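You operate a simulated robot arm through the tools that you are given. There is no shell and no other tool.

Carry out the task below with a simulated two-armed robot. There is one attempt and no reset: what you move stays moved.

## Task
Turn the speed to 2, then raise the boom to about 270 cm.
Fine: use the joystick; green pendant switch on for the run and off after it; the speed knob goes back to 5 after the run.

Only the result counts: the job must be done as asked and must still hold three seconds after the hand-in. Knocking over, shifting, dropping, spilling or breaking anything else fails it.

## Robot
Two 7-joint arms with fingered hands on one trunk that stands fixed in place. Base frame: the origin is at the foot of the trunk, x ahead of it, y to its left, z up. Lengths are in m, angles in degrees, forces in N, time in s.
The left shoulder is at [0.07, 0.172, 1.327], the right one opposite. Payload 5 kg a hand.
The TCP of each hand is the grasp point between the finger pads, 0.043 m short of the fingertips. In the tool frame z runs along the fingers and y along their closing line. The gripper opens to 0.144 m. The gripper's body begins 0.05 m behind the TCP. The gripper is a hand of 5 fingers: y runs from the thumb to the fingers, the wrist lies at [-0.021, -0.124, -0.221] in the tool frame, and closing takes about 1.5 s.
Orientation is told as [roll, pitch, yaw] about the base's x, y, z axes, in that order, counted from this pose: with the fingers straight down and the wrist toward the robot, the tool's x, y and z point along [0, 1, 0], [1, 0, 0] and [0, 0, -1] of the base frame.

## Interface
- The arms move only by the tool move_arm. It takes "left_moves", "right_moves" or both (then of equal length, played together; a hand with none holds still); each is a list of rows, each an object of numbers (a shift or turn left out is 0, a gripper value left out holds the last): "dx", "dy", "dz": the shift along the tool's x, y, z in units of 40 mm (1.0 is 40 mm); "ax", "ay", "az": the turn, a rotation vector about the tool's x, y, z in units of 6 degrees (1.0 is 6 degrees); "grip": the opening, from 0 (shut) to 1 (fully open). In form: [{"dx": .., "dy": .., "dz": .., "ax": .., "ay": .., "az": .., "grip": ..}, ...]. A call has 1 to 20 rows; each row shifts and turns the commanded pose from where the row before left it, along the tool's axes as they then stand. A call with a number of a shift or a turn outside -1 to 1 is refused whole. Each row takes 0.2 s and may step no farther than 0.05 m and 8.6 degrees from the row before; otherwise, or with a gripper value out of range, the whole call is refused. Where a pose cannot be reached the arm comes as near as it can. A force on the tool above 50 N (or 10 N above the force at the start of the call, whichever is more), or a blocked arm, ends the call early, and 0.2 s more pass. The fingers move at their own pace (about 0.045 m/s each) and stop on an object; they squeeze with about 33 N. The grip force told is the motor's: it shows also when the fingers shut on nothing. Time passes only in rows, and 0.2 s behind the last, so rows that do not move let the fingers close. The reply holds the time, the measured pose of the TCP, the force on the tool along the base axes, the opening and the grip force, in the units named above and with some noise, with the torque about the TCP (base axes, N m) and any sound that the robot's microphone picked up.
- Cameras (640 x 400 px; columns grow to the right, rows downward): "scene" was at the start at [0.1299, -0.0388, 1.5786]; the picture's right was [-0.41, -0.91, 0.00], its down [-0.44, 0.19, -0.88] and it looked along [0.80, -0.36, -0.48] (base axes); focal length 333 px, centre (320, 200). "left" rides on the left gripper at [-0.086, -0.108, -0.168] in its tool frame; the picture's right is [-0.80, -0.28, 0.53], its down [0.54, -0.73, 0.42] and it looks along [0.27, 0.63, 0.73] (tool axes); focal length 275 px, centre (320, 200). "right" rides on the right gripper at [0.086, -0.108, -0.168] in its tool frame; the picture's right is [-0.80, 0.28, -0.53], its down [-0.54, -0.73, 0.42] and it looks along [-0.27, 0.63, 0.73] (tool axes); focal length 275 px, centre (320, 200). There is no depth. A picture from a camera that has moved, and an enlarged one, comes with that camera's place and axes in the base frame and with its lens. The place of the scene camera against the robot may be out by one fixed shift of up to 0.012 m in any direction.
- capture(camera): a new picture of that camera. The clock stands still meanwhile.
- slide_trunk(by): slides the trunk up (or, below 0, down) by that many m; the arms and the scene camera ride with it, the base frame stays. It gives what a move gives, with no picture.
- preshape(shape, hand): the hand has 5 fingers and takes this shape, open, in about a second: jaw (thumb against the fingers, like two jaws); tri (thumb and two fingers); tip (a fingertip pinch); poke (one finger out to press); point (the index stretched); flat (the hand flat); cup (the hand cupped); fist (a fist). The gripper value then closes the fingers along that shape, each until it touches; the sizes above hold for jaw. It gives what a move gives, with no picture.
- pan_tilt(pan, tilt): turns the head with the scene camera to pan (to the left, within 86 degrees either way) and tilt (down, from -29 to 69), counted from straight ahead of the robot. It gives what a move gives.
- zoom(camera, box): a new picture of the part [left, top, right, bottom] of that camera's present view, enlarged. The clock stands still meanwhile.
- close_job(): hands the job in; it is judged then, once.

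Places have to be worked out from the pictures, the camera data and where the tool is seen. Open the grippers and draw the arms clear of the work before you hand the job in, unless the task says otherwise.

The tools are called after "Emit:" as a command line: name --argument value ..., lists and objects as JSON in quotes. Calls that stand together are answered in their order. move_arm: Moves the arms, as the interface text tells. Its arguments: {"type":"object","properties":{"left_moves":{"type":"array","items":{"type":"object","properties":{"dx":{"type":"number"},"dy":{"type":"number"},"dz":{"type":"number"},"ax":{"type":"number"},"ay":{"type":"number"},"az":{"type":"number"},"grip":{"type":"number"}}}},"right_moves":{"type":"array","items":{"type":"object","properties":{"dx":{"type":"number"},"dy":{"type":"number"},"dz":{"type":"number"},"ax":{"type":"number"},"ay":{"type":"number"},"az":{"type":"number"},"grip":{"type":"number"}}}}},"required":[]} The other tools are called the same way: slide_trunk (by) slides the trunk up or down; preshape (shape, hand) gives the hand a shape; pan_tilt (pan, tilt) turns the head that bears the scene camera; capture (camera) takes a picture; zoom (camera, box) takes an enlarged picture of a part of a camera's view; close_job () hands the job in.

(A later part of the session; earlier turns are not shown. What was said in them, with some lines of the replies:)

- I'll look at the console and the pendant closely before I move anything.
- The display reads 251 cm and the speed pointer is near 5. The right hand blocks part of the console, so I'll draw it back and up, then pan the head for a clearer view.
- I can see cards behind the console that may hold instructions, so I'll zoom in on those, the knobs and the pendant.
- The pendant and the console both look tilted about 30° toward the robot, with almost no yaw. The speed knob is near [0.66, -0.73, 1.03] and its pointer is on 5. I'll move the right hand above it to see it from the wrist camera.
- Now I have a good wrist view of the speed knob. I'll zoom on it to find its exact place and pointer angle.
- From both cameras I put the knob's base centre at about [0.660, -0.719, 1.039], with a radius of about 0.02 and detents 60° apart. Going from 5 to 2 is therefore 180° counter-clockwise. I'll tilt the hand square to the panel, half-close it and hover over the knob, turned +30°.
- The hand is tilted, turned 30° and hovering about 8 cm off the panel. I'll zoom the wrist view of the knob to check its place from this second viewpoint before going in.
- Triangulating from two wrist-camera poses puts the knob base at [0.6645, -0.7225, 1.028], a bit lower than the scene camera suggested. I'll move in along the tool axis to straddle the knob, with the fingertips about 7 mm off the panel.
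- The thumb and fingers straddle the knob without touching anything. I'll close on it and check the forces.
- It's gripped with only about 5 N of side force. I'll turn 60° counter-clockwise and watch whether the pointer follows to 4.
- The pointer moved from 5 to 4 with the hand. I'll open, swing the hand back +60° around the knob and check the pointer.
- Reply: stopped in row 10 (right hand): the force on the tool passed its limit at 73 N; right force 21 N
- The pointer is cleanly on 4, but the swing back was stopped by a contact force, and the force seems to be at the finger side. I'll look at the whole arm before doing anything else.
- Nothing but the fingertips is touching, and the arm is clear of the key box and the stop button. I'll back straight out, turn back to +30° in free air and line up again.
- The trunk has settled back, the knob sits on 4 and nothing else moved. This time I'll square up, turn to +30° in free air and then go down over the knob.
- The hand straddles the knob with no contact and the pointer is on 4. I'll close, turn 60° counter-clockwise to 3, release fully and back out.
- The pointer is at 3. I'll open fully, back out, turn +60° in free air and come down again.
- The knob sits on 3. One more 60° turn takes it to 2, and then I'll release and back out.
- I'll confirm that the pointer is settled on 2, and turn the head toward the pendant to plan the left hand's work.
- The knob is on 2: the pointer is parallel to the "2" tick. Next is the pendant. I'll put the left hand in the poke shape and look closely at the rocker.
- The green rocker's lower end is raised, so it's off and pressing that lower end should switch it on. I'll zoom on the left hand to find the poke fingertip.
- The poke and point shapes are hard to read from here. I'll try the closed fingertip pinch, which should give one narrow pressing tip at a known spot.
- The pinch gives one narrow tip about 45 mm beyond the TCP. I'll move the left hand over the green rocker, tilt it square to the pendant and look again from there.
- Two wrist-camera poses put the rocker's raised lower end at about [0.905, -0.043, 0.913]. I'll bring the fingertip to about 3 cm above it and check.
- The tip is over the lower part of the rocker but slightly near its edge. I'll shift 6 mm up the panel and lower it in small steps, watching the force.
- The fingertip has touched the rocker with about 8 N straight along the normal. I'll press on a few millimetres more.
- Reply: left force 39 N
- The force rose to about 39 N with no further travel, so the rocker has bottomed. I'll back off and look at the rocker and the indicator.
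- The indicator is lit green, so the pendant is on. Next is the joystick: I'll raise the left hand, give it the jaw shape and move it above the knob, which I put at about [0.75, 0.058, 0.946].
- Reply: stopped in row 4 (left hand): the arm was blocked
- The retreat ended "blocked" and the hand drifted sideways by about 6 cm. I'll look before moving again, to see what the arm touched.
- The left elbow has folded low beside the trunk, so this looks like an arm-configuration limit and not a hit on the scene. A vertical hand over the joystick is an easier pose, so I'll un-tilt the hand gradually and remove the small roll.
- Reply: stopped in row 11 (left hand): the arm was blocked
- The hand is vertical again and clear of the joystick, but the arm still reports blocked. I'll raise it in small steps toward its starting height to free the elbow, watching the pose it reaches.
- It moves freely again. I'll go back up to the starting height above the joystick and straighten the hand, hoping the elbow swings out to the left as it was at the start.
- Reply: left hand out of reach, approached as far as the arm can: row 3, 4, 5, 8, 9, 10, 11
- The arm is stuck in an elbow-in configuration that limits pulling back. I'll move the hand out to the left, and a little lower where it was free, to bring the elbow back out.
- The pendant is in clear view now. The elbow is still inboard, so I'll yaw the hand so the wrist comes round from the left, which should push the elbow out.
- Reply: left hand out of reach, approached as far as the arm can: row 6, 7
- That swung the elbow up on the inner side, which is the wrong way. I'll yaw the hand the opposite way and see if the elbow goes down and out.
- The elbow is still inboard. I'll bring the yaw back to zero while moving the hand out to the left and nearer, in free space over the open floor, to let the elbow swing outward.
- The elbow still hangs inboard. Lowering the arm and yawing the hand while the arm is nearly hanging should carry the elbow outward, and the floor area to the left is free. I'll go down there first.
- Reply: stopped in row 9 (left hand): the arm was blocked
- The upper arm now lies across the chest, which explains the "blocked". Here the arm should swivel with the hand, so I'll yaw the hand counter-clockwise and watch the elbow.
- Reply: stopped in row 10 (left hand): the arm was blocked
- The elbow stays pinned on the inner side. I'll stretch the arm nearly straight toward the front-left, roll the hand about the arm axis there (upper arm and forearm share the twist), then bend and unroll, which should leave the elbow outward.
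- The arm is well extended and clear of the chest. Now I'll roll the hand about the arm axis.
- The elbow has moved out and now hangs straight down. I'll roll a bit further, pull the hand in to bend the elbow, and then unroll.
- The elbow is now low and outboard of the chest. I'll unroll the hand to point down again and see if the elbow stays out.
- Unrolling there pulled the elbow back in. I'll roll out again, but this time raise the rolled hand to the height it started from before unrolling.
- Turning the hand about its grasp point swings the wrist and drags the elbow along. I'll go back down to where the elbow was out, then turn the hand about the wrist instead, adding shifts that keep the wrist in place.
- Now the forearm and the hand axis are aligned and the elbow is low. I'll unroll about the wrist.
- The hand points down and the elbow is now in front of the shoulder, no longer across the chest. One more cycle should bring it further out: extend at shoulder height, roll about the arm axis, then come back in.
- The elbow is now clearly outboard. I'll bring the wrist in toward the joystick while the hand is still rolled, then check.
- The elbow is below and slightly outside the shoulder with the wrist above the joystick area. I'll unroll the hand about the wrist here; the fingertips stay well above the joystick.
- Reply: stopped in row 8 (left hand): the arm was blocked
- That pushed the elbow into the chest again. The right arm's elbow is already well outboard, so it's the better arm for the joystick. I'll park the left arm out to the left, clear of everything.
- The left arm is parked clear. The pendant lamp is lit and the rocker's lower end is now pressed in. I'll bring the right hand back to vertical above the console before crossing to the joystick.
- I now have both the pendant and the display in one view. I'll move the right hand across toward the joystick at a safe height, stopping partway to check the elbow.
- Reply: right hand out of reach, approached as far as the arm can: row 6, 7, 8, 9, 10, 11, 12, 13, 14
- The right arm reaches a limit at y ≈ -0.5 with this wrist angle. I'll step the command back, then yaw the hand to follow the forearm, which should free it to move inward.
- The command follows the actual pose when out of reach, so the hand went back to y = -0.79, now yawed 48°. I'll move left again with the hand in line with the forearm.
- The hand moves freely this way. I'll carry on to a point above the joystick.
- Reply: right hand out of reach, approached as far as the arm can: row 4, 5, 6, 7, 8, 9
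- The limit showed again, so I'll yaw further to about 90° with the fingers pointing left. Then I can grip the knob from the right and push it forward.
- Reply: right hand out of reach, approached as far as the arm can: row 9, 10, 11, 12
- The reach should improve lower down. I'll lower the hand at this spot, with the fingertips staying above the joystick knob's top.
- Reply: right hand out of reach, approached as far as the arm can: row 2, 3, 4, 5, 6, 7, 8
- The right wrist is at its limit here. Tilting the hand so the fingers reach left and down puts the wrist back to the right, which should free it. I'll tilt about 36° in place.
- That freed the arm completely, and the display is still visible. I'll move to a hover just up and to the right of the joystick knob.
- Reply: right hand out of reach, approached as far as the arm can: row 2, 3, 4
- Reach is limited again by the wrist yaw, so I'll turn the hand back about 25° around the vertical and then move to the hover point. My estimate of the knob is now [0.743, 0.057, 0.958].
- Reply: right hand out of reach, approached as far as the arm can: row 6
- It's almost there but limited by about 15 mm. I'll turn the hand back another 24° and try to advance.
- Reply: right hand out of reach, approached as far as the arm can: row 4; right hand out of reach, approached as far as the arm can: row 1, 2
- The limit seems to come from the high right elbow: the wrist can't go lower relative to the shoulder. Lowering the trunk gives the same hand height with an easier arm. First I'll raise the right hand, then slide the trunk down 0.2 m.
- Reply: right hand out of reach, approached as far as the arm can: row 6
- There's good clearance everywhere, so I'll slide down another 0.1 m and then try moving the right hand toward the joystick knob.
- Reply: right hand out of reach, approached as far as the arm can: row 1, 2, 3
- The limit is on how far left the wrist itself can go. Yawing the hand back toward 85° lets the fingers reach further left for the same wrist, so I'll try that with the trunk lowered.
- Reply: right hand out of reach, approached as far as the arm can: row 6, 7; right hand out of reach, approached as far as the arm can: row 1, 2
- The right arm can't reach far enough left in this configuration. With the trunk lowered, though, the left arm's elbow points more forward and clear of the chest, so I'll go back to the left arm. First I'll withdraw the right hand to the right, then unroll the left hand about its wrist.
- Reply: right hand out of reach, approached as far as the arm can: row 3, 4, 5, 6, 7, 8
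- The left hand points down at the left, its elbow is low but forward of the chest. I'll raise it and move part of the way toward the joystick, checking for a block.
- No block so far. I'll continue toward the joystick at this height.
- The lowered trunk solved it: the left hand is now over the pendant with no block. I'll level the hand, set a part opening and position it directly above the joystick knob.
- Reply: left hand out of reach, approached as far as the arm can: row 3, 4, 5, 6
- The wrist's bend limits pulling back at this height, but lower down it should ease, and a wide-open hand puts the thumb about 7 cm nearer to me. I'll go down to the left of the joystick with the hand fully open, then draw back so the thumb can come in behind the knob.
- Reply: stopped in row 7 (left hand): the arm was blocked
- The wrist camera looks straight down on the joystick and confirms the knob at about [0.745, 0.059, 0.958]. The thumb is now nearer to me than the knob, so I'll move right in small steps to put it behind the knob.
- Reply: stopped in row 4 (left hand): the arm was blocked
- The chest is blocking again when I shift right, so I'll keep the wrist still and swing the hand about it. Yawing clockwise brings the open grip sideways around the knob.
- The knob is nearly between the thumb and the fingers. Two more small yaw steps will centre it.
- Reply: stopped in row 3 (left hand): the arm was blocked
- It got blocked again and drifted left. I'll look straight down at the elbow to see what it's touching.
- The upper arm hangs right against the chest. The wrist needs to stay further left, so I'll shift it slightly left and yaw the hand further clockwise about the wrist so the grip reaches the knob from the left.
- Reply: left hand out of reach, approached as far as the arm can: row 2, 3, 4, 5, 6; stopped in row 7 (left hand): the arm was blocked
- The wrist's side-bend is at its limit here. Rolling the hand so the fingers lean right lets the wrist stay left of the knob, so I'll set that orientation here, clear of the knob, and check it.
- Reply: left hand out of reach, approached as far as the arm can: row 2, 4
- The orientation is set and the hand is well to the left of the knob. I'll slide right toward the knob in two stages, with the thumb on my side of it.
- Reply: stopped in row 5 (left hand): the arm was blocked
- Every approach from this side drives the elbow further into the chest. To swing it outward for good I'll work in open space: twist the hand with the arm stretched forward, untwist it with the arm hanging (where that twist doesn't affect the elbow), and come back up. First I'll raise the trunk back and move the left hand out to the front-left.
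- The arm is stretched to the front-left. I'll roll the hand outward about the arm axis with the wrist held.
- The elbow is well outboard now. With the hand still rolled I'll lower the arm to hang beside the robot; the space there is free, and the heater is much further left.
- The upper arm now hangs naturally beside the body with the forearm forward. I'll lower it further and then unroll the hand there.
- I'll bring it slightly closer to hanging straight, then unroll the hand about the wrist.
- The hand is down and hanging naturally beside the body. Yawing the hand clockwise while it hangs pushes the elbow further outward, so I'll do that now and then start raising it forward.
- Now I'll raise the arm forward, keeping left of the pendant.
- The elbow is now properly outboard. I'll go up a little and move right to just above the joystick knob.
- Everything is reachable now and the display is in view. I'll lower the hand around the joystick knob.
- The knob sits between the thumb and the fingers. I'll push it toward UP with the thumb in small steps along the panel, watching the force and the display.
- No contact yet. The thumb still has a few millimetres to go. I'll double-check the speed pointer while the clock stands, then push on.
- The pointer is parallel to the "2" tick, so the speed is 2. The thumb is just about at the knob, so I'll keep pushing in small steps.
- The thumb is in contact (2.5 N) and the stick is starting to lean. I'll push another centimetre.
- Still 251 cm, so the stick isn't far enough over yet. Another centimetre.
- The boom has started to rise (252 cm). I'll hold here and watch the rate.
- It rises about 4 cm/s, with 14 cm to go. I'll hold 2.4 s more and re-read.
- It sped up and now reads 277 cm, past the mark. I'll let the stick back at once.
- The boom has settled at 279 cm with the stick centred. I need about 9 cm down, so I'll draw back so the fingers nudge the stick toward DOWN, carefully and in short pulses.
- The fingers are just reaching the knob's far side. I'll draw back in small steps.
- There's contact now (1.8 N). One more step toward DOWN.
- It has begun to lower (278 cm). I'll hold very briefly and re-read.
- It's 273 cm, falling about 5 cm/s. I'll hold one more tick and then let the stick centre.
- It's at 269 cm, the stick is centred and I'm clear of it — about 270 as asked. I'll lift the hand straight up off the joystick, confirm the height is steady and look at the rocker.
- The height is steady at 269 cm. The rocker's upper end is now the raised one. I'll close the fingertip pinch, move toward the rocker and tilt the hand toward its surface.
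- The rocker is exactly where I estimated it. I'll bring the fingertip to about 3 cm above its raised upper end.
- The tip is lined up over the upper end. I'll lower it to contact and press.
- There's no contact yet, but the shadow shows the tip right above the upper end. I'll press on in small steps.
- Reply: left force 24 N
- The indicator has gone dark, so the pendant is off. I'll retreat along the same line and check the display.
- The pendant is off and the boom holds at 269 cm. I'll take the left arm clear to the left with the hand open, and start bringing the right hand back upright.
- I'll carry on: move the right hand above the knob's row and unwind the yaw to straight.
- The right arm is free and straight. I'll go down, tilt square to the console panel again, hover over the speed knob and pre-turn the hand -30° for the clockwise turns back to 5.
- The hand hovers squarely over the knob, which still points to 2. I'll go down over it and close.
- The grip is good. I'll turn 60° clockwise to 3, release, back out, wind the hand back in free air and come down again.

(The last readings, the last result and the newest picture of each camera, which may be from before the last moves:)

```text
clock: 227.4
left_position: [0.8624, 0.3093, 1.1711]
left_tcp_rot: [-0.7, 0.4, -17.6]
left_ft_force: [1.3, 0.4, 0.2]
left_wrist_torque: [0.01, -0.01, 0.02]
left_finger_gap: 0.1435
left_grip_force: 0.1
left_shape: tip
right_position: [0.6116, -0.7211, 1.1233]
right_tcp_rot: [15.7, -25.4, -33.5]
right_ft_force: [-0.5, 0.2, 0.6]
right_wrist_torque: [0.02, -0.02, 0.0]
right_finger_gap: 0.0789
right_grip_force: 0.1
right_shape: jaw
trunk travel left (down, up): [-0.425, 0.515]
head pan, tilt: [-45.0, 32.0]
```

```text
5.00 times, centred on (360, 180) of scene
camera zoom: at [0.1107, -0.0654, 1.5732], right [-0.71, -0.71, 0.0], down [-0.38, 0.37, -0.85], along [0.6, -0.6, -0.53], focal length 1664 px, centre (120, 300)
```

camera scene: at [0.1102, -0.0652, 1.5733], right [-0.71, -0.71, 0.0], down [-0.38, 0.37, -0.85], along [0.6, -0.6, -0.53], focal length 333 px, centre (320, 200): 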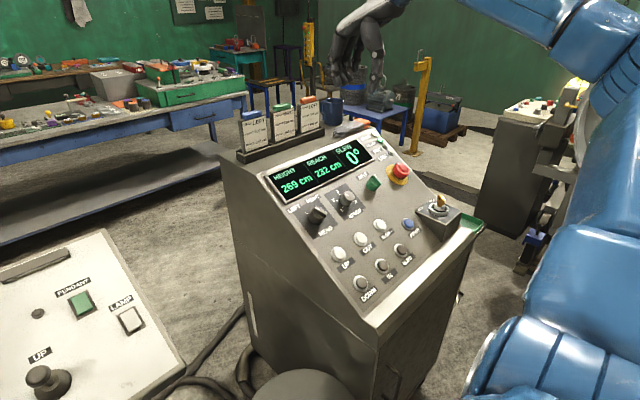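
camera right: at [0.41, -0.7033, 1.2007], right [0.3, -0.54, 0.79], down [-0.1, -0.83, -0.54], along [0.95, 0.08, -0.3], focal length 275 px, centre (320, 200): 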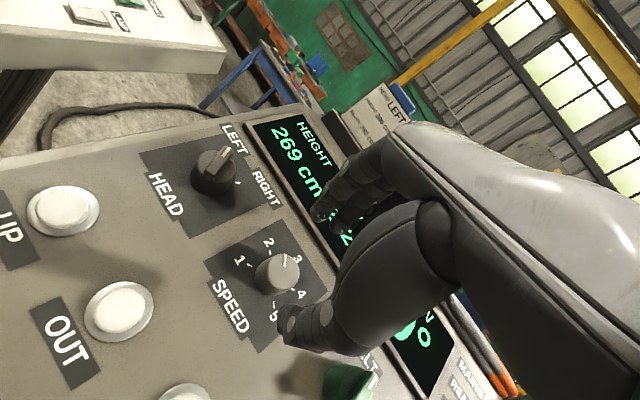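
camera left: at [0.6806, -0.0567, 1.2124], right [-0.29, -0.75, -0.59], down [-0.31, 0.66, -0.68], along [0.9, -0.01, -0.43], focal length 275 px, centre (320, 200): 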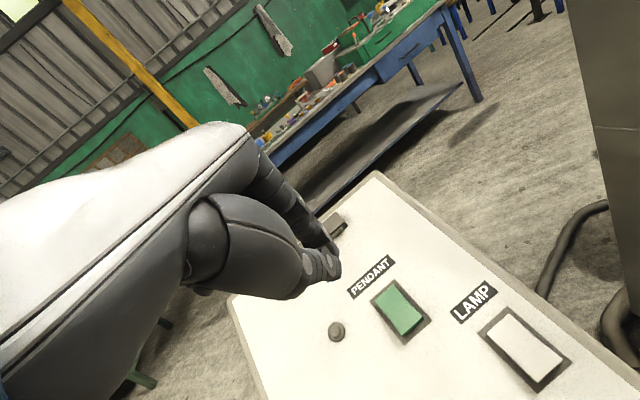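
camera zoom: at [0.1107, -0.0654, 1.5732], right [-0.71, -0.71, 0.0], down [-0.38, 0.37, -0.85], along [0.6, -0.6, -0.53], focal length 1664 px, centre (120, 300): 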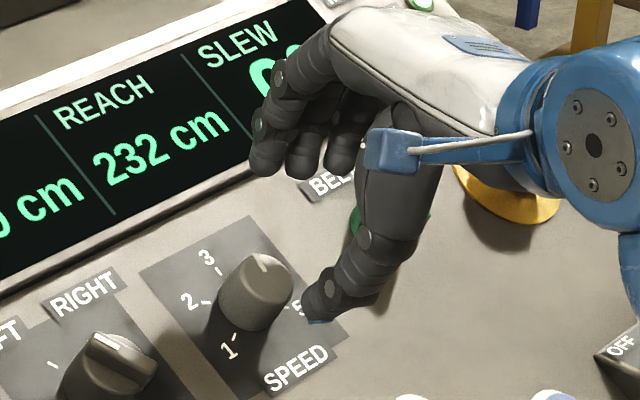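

The knob is on 3. I'll wind the hand back 60°, go down, grip and turn again.

Emit:
move_arm --right_moves '[{"az": -1}, {"az": -1}, {"az": -1}, {"az": -1}, {"az": -1}, {"az": -1}, {"az": -1}, {"az": -1}, {"az": -1}, {"az": -1}, {"dz": 0.725}, {"dz": 0.725}, {}, {"grip": 0}, {}, {}, {}, {}, {}]'

Emit:
zoom --camera "right" --box '[230, 190, 390, 290]'

```text
clock: 231.4
left_position: [0.8638, 0.3088, 1.1732]
left_tcp_rot: [-0.8, 0.3, -17.7]
left_ft_force: [0.3, -0.5, 0.1]
left_wrist_torque: [-0.04, 0.01, 0.0]
left_finger_gap: 0.1436
left_grip_force: 0.1
left_shape: tip
right_position: [0.6404, -0.7221, 1.0714]
right_tcp_rot: [-16.0, -25.3, 33.6]
right_ft_force: [-1.7, -2.4, -3.3]
right_wrist_torque: [0.0, 0.04, -0.03]
right_finger_gap: 0.0271
right_grip_force: 32.8
right_shape: jaw
trunk travel left (down, up): [-0.425, 0.515]
head pan, tilt: [-45.0, 32.0]
```

```text
4.00 times, centred on (310, 240) of right
camera zoom: at [0.4368, -0.7009, 1.1495], right [0.3, -0.55, 0.78], down [-0.1, -0.83, -0.54], along [0.95, 0.08, -0.3], focal length 1101 px, centre (360, 40)
```

zoom: 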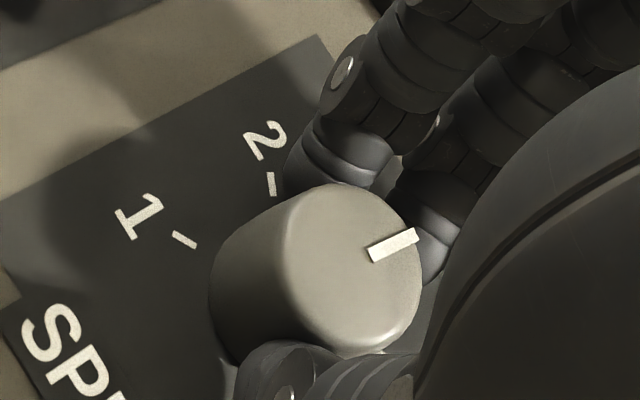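

It's gripped with the pointer on 3. I'll turn another 60° clockwise to 4, release and back out.

Emit:
move_arm --right_moves '[{"az": 1}, {"az": 1}, {"az": 1}, {"az": 1}, {"az": 1}, {"az": 1}, {"az": 1}, {"az": 1}, {"az": 1}, {"az": 1}, {}, {"grip": 0.55}, {}, {}, {}, {}, {"dz": -0.725}, {"dz": -0.725}, {}]'

Emit:
move_arm --right_moves '[{"az": -1}, {"az": -1}, {"az": -1}, {"az": -1}, {"az": -1}, {"az": -1}, {"az": -1}, {"az": -1}, {"az": -1}, {"az": -1}, {"dz": 0.725}, {"dz": 0.725}, {}, {"grip": 0}, {}, {}, {}, {}, {}]'

Emit:
zoom --camera "right" --box '[230, 190, 390, 290]'

Emit:
zoom --camera "scene" --box '[296, 140, 424, 220]'

```text
clock: 235.4
left_position: [0.8638, 0.31, 1.1718]
left_tcp_rot: [-0.8, 0.3, -17.6]
left_ft_force: [0.5, 0.7, -0.1]
left_wrist_torque: [0.0, 0.03, 0.01]
left_finger_gap: 0.1438
left_grip_force: 0.1
left_shape: tip
right_position: [0.6114, -0.7213, 1.1224]
right_tcp_rot: [15.8, -25.4, -33.5]
right_ft_force: [-0.3, -0.3, 0.0]
right_wrist_torque: [0.02, -0.01, 0.02]
right_finger_gap: 0.0791
right_grip_force: 0.0
right_shape: jaw
trunk travel left (down, up): [-0.425, 0.515]
head pan, tilt: [-45.0, 32.0]
```

```text
clock: 239.4
left_position: [0.8634, 0.3096, 1.1728]
left_tcp_rot: [-0.9, 0.3, -17.5]
left_ft_force: [0.2, 0.8, -0.4]
left_wrist_torque: [-0.02, 0.01, 0.0]
left_finger_gap: 0.1437
left_grip_force: 0.1
left_shape: tip
right_position: [0.6381, -0.7234, 1.0721]
right_tcp_rot: [-15.9, -25.3, 33.6]
right_ft_force: [-2.2, -1.0, -2.0]
right_wrist_torque: [-0.03, 0.04, 0.03]
right_finger_gap: 0.0263
right_grip_force: 32.7
right_shape: jaw
trunk travel left (down, up): [-0.425, 0.515]
head pan, tilt: [-45.0, 32.0]
```

```text
4.00 times, centred on (310, 240) of right
camera zoom: at [0.4359, -0.7029, 1.15], right [0.3, -0.55, 0.78], down [-0.1, -0.83, -0.54], along [0.95, 0.08, -0.3], focal length 1101 px, centre (360, 40)
```

zoom: 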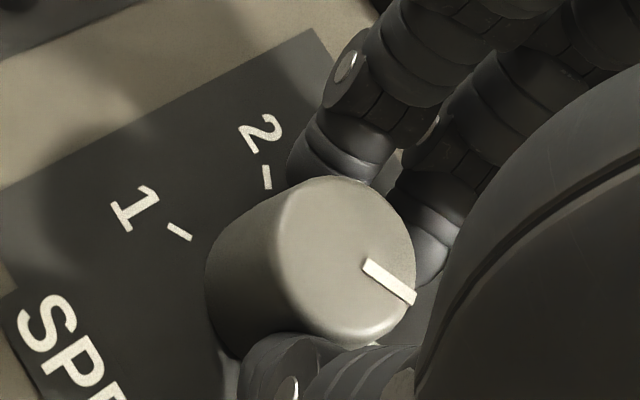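

```text
5.00 times, centred on (360, 180) of scene
camera zoom: at [0.11, -0.0657, 1.5732], right [-0.71, -0.71, 0.0], down [-0.38, 0.38, -0.85], along [0.6, -0.6, -0.53], focal length 1664 px, centre (120, 300)
```

zoom: 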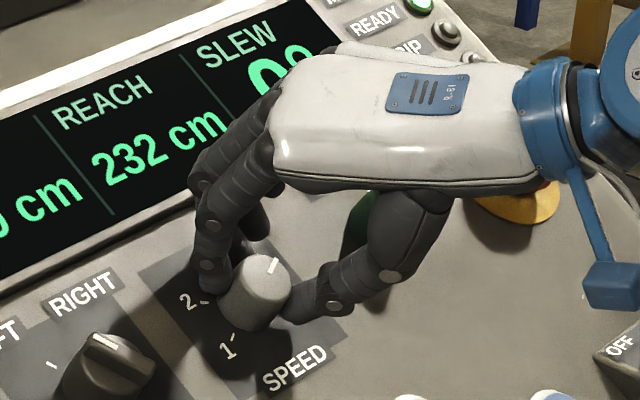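

The pointer is on 4. The last 60° clockwise takes it to 5, then I'll release and back well out.

Emit:
move_arm --right_moves '[{"az": 1}, {"az": 1}, {"az": 1}, {"az": 1}, {"az": 1}, {"az": 1}, {"az": 1}, {"az": 1}, {"az": 1}, {"az": 1}, {}, {"grip": 0.55}, {}, {}, {}, {}, {"dz": -0.725}, {"dz": -0.725}, {"dz": -0.725}, {}]'

Emit:
capture --camera "right"

Emit:
zoom --camera "scene" --box '[260, 140, 420, 240]'

```text
clock: 243.7
left_position: [0.8654, 0.3099, 1.1723]
left_tcp_rot: [-0.8, 0.3, -17.6]
left_ft_force: [0.0, -0.8, -0.2]
left_wrist_torque: [0.01, 0.03, -0.03]
left_finger_gap: 0.1437
left_grip_force: 0.1
left_shape: tip
right_position: [0.5966, -0.7215, 1.1472]
right_tcp_rot: [15.8, -25.4, -33.4]
right_ft_force: [0.1, 0.1, 0.1]
right_wrist_torque: [0.0, 0.04, -0.03]
right_finger_gap: 0.0789
right_grip_force: 0.0
right_shape: jaw
trunk travel left (down, up): [-0.425, 0.515]
head pan, tilt: [-45.0, 32.0]
```

```text
taken
camera right: at [0.4693, -0.5936, 1.268], right [-0.4, -0.83, 0.39], down [-0.57, -0.11, -0.81], along [0.72, -0.55, -0.43], focal length 275 px, centre (320, 200)
```

right: 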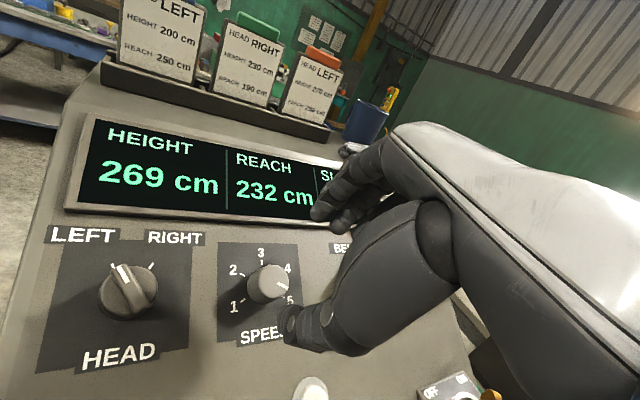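

```text
4.00 times, centred on (340, 190) of scene
camera zoom: at [0.1104, -0.0653, 1.5732], right [-0.71, -0.71, 0.0], down [-0.38, 0.37, -0.85], along [0.6, -0.6, -0.53], focal length 1331 px, centre (240, 240)
```

zoom: 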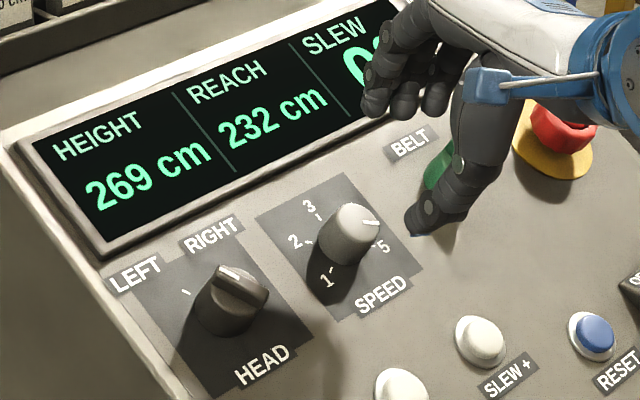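

The speed knob is back on 5, exactly as in the first picture, and the height is still 269 cm. I'll withdraw the right hand, straighten it and open it.

Emit:
move_arm --right_moves '[{"dz": -0.8}, {"dz": -0.8}, {"dz": -0.8}, {"az": -1}, {"az": -1}, {"az": -1}, {"az": -1}, {"az": -1}, {"ax": 0.983}, {"ax": 0.983}, {"ax": 0.983}, {"ax": 0.983}, {"ax": 0.983}, {"dz": -0.8, "dy": -0.3}, {"dz": -0.8, "dy": -0.3, "grip": 1}, {"dz": -0.8, "dy": -0.3}, {}, {}]'

Emit:
pan_tilt --pan -25 --tilt 34

Emit:
capture --camera "scene"

```text
clock: 247.4
left_position: [0.8647, 0.3099, 1.1724]
left_tcp_rot: [-0.8, 0.3, -17.7]
left_ft_force: [0.4, 0.8, 0.2]
left_wrist_torque: [-0.02, -0.02, -0.02]
left_finger_gap: 0.1437
left_grip_force: 0.0
left_shape: tip
right_position: [0.5121, -0.7222, 1.3274]
right_tcp_rot: [-0.1, -0.1, 0.1]
right_ft_force: [0.0, -0.3, -0.4]
right_wrist_torque: [0.01, -0.02, -0.01]
right_finger_gap: 0.1435
right_grip_force: 0.0
right_shape: jaw
trunk travel left (down, up): [-0.425, 0.515]
head pan, tilt: [-45.0, 32.0]
```

```text
clock: 248.3
left_position: [0.8633, 0.3092, 1.1713]
left_tcp_rot: [-0.9, 0.4, -17.6]
left_ft_force: [0.0, -0.2, 0.6]
left_wrist_torque: [-0.01, -0.01, -0.06]
left_finger_gap: 0.1434
left_grip_force: 0.2
left_shape: tip
right_position: [0.5137, -0.7225, 1.3267]
right_tcp_rot: [-0.1, -0.2, -0.1]
right_ft_force: [0.0, 0.4, -0.3]
right_wrist_torque: [-0.05, 0.02, -0.06]
right_finger_gap: 0.1434
right_grip_force: 0.1
right_shape: jaw
trunk travel left (down, up): [-0.425, 0.515]
head pan, tilt: [-25.0, 34.0]
```

```text
taken
camera scene: at [0.1269, -0.0393, 1.5702], right [-0.42, -0.91, 0.0], down [-0.51, 0.24, -0.83], along [0.75, -0.35, -0.56], focal length 333 px, centre (320, 200)
```

scene: 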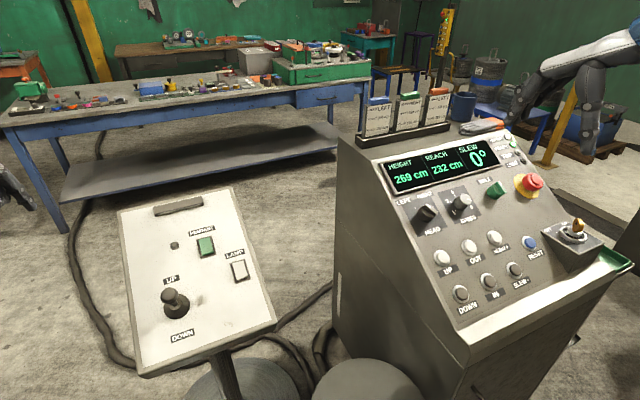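

Both hands are open and clear. I'll take one last close look at the final state.

Emit:
zoom --camera "scene" --box '[380, 140, 560, 260]'

Emit:
zoom --camera "scene" --box '[110, 185, 290, 375]'

```text
3.33 times, centred on (470, 200) of scene
camera zoom: at [0.1269, -0.0393, 1.5702], right [-0.42, -0.91, 0.0], down [-0.51, 0.24, -0.83], along [0.75, -0.35, -0.56], focal length 1109 px, centre (-180, 200)
```

zoom: 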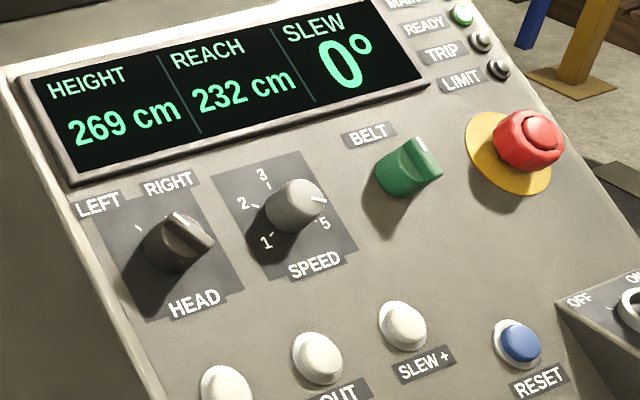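

```text
2.11 times, centred on (200, 280) of scene
camera zoom: at [0.1269, -0.0393, 1.5702], right [-0.42, -0.91, 0.0], down [-0.51, 0.24, -0.83], along [0.75, -0.35, -0.56], focal length 700 px, centre (573, 32)
```

zoom: 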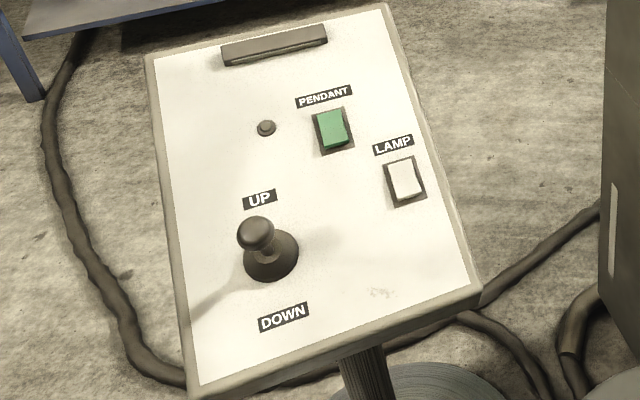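

The boom reads 269 cm, speed is on 5, the pendant switch is off, the stick is centred and nothing else has changed. I'm handing the job in.

Emit:
close_job

```text
The job is handed in.
```

The job is handed in: the boom was raised at speed 2 with the joystick and stands at 269 cm on the display. The result of the check isn't back yet.

- **Height:** the boom overshot to 279 cm because it sped up while I held the stick. I brought it back down with the same joystick, at speed 2, and it held steady at 269 cm.
- **Pendant switch:** I switched it on before the run and off afterwards. Its indicator is dark.
- **Speed knob:** set to 2 for the run and back on 5 afterwards.
- **Contact on the console:** early on, while I was turning the speed knob, the right hand's fingers pressed the console hard enough to stop that move (73 N). The later pictures show nothing shifted or damaged.
- **Arms:** I lowered the trunk for a while to reach the joystick and put it back to its starting height. Both hands are open and clear of the work.
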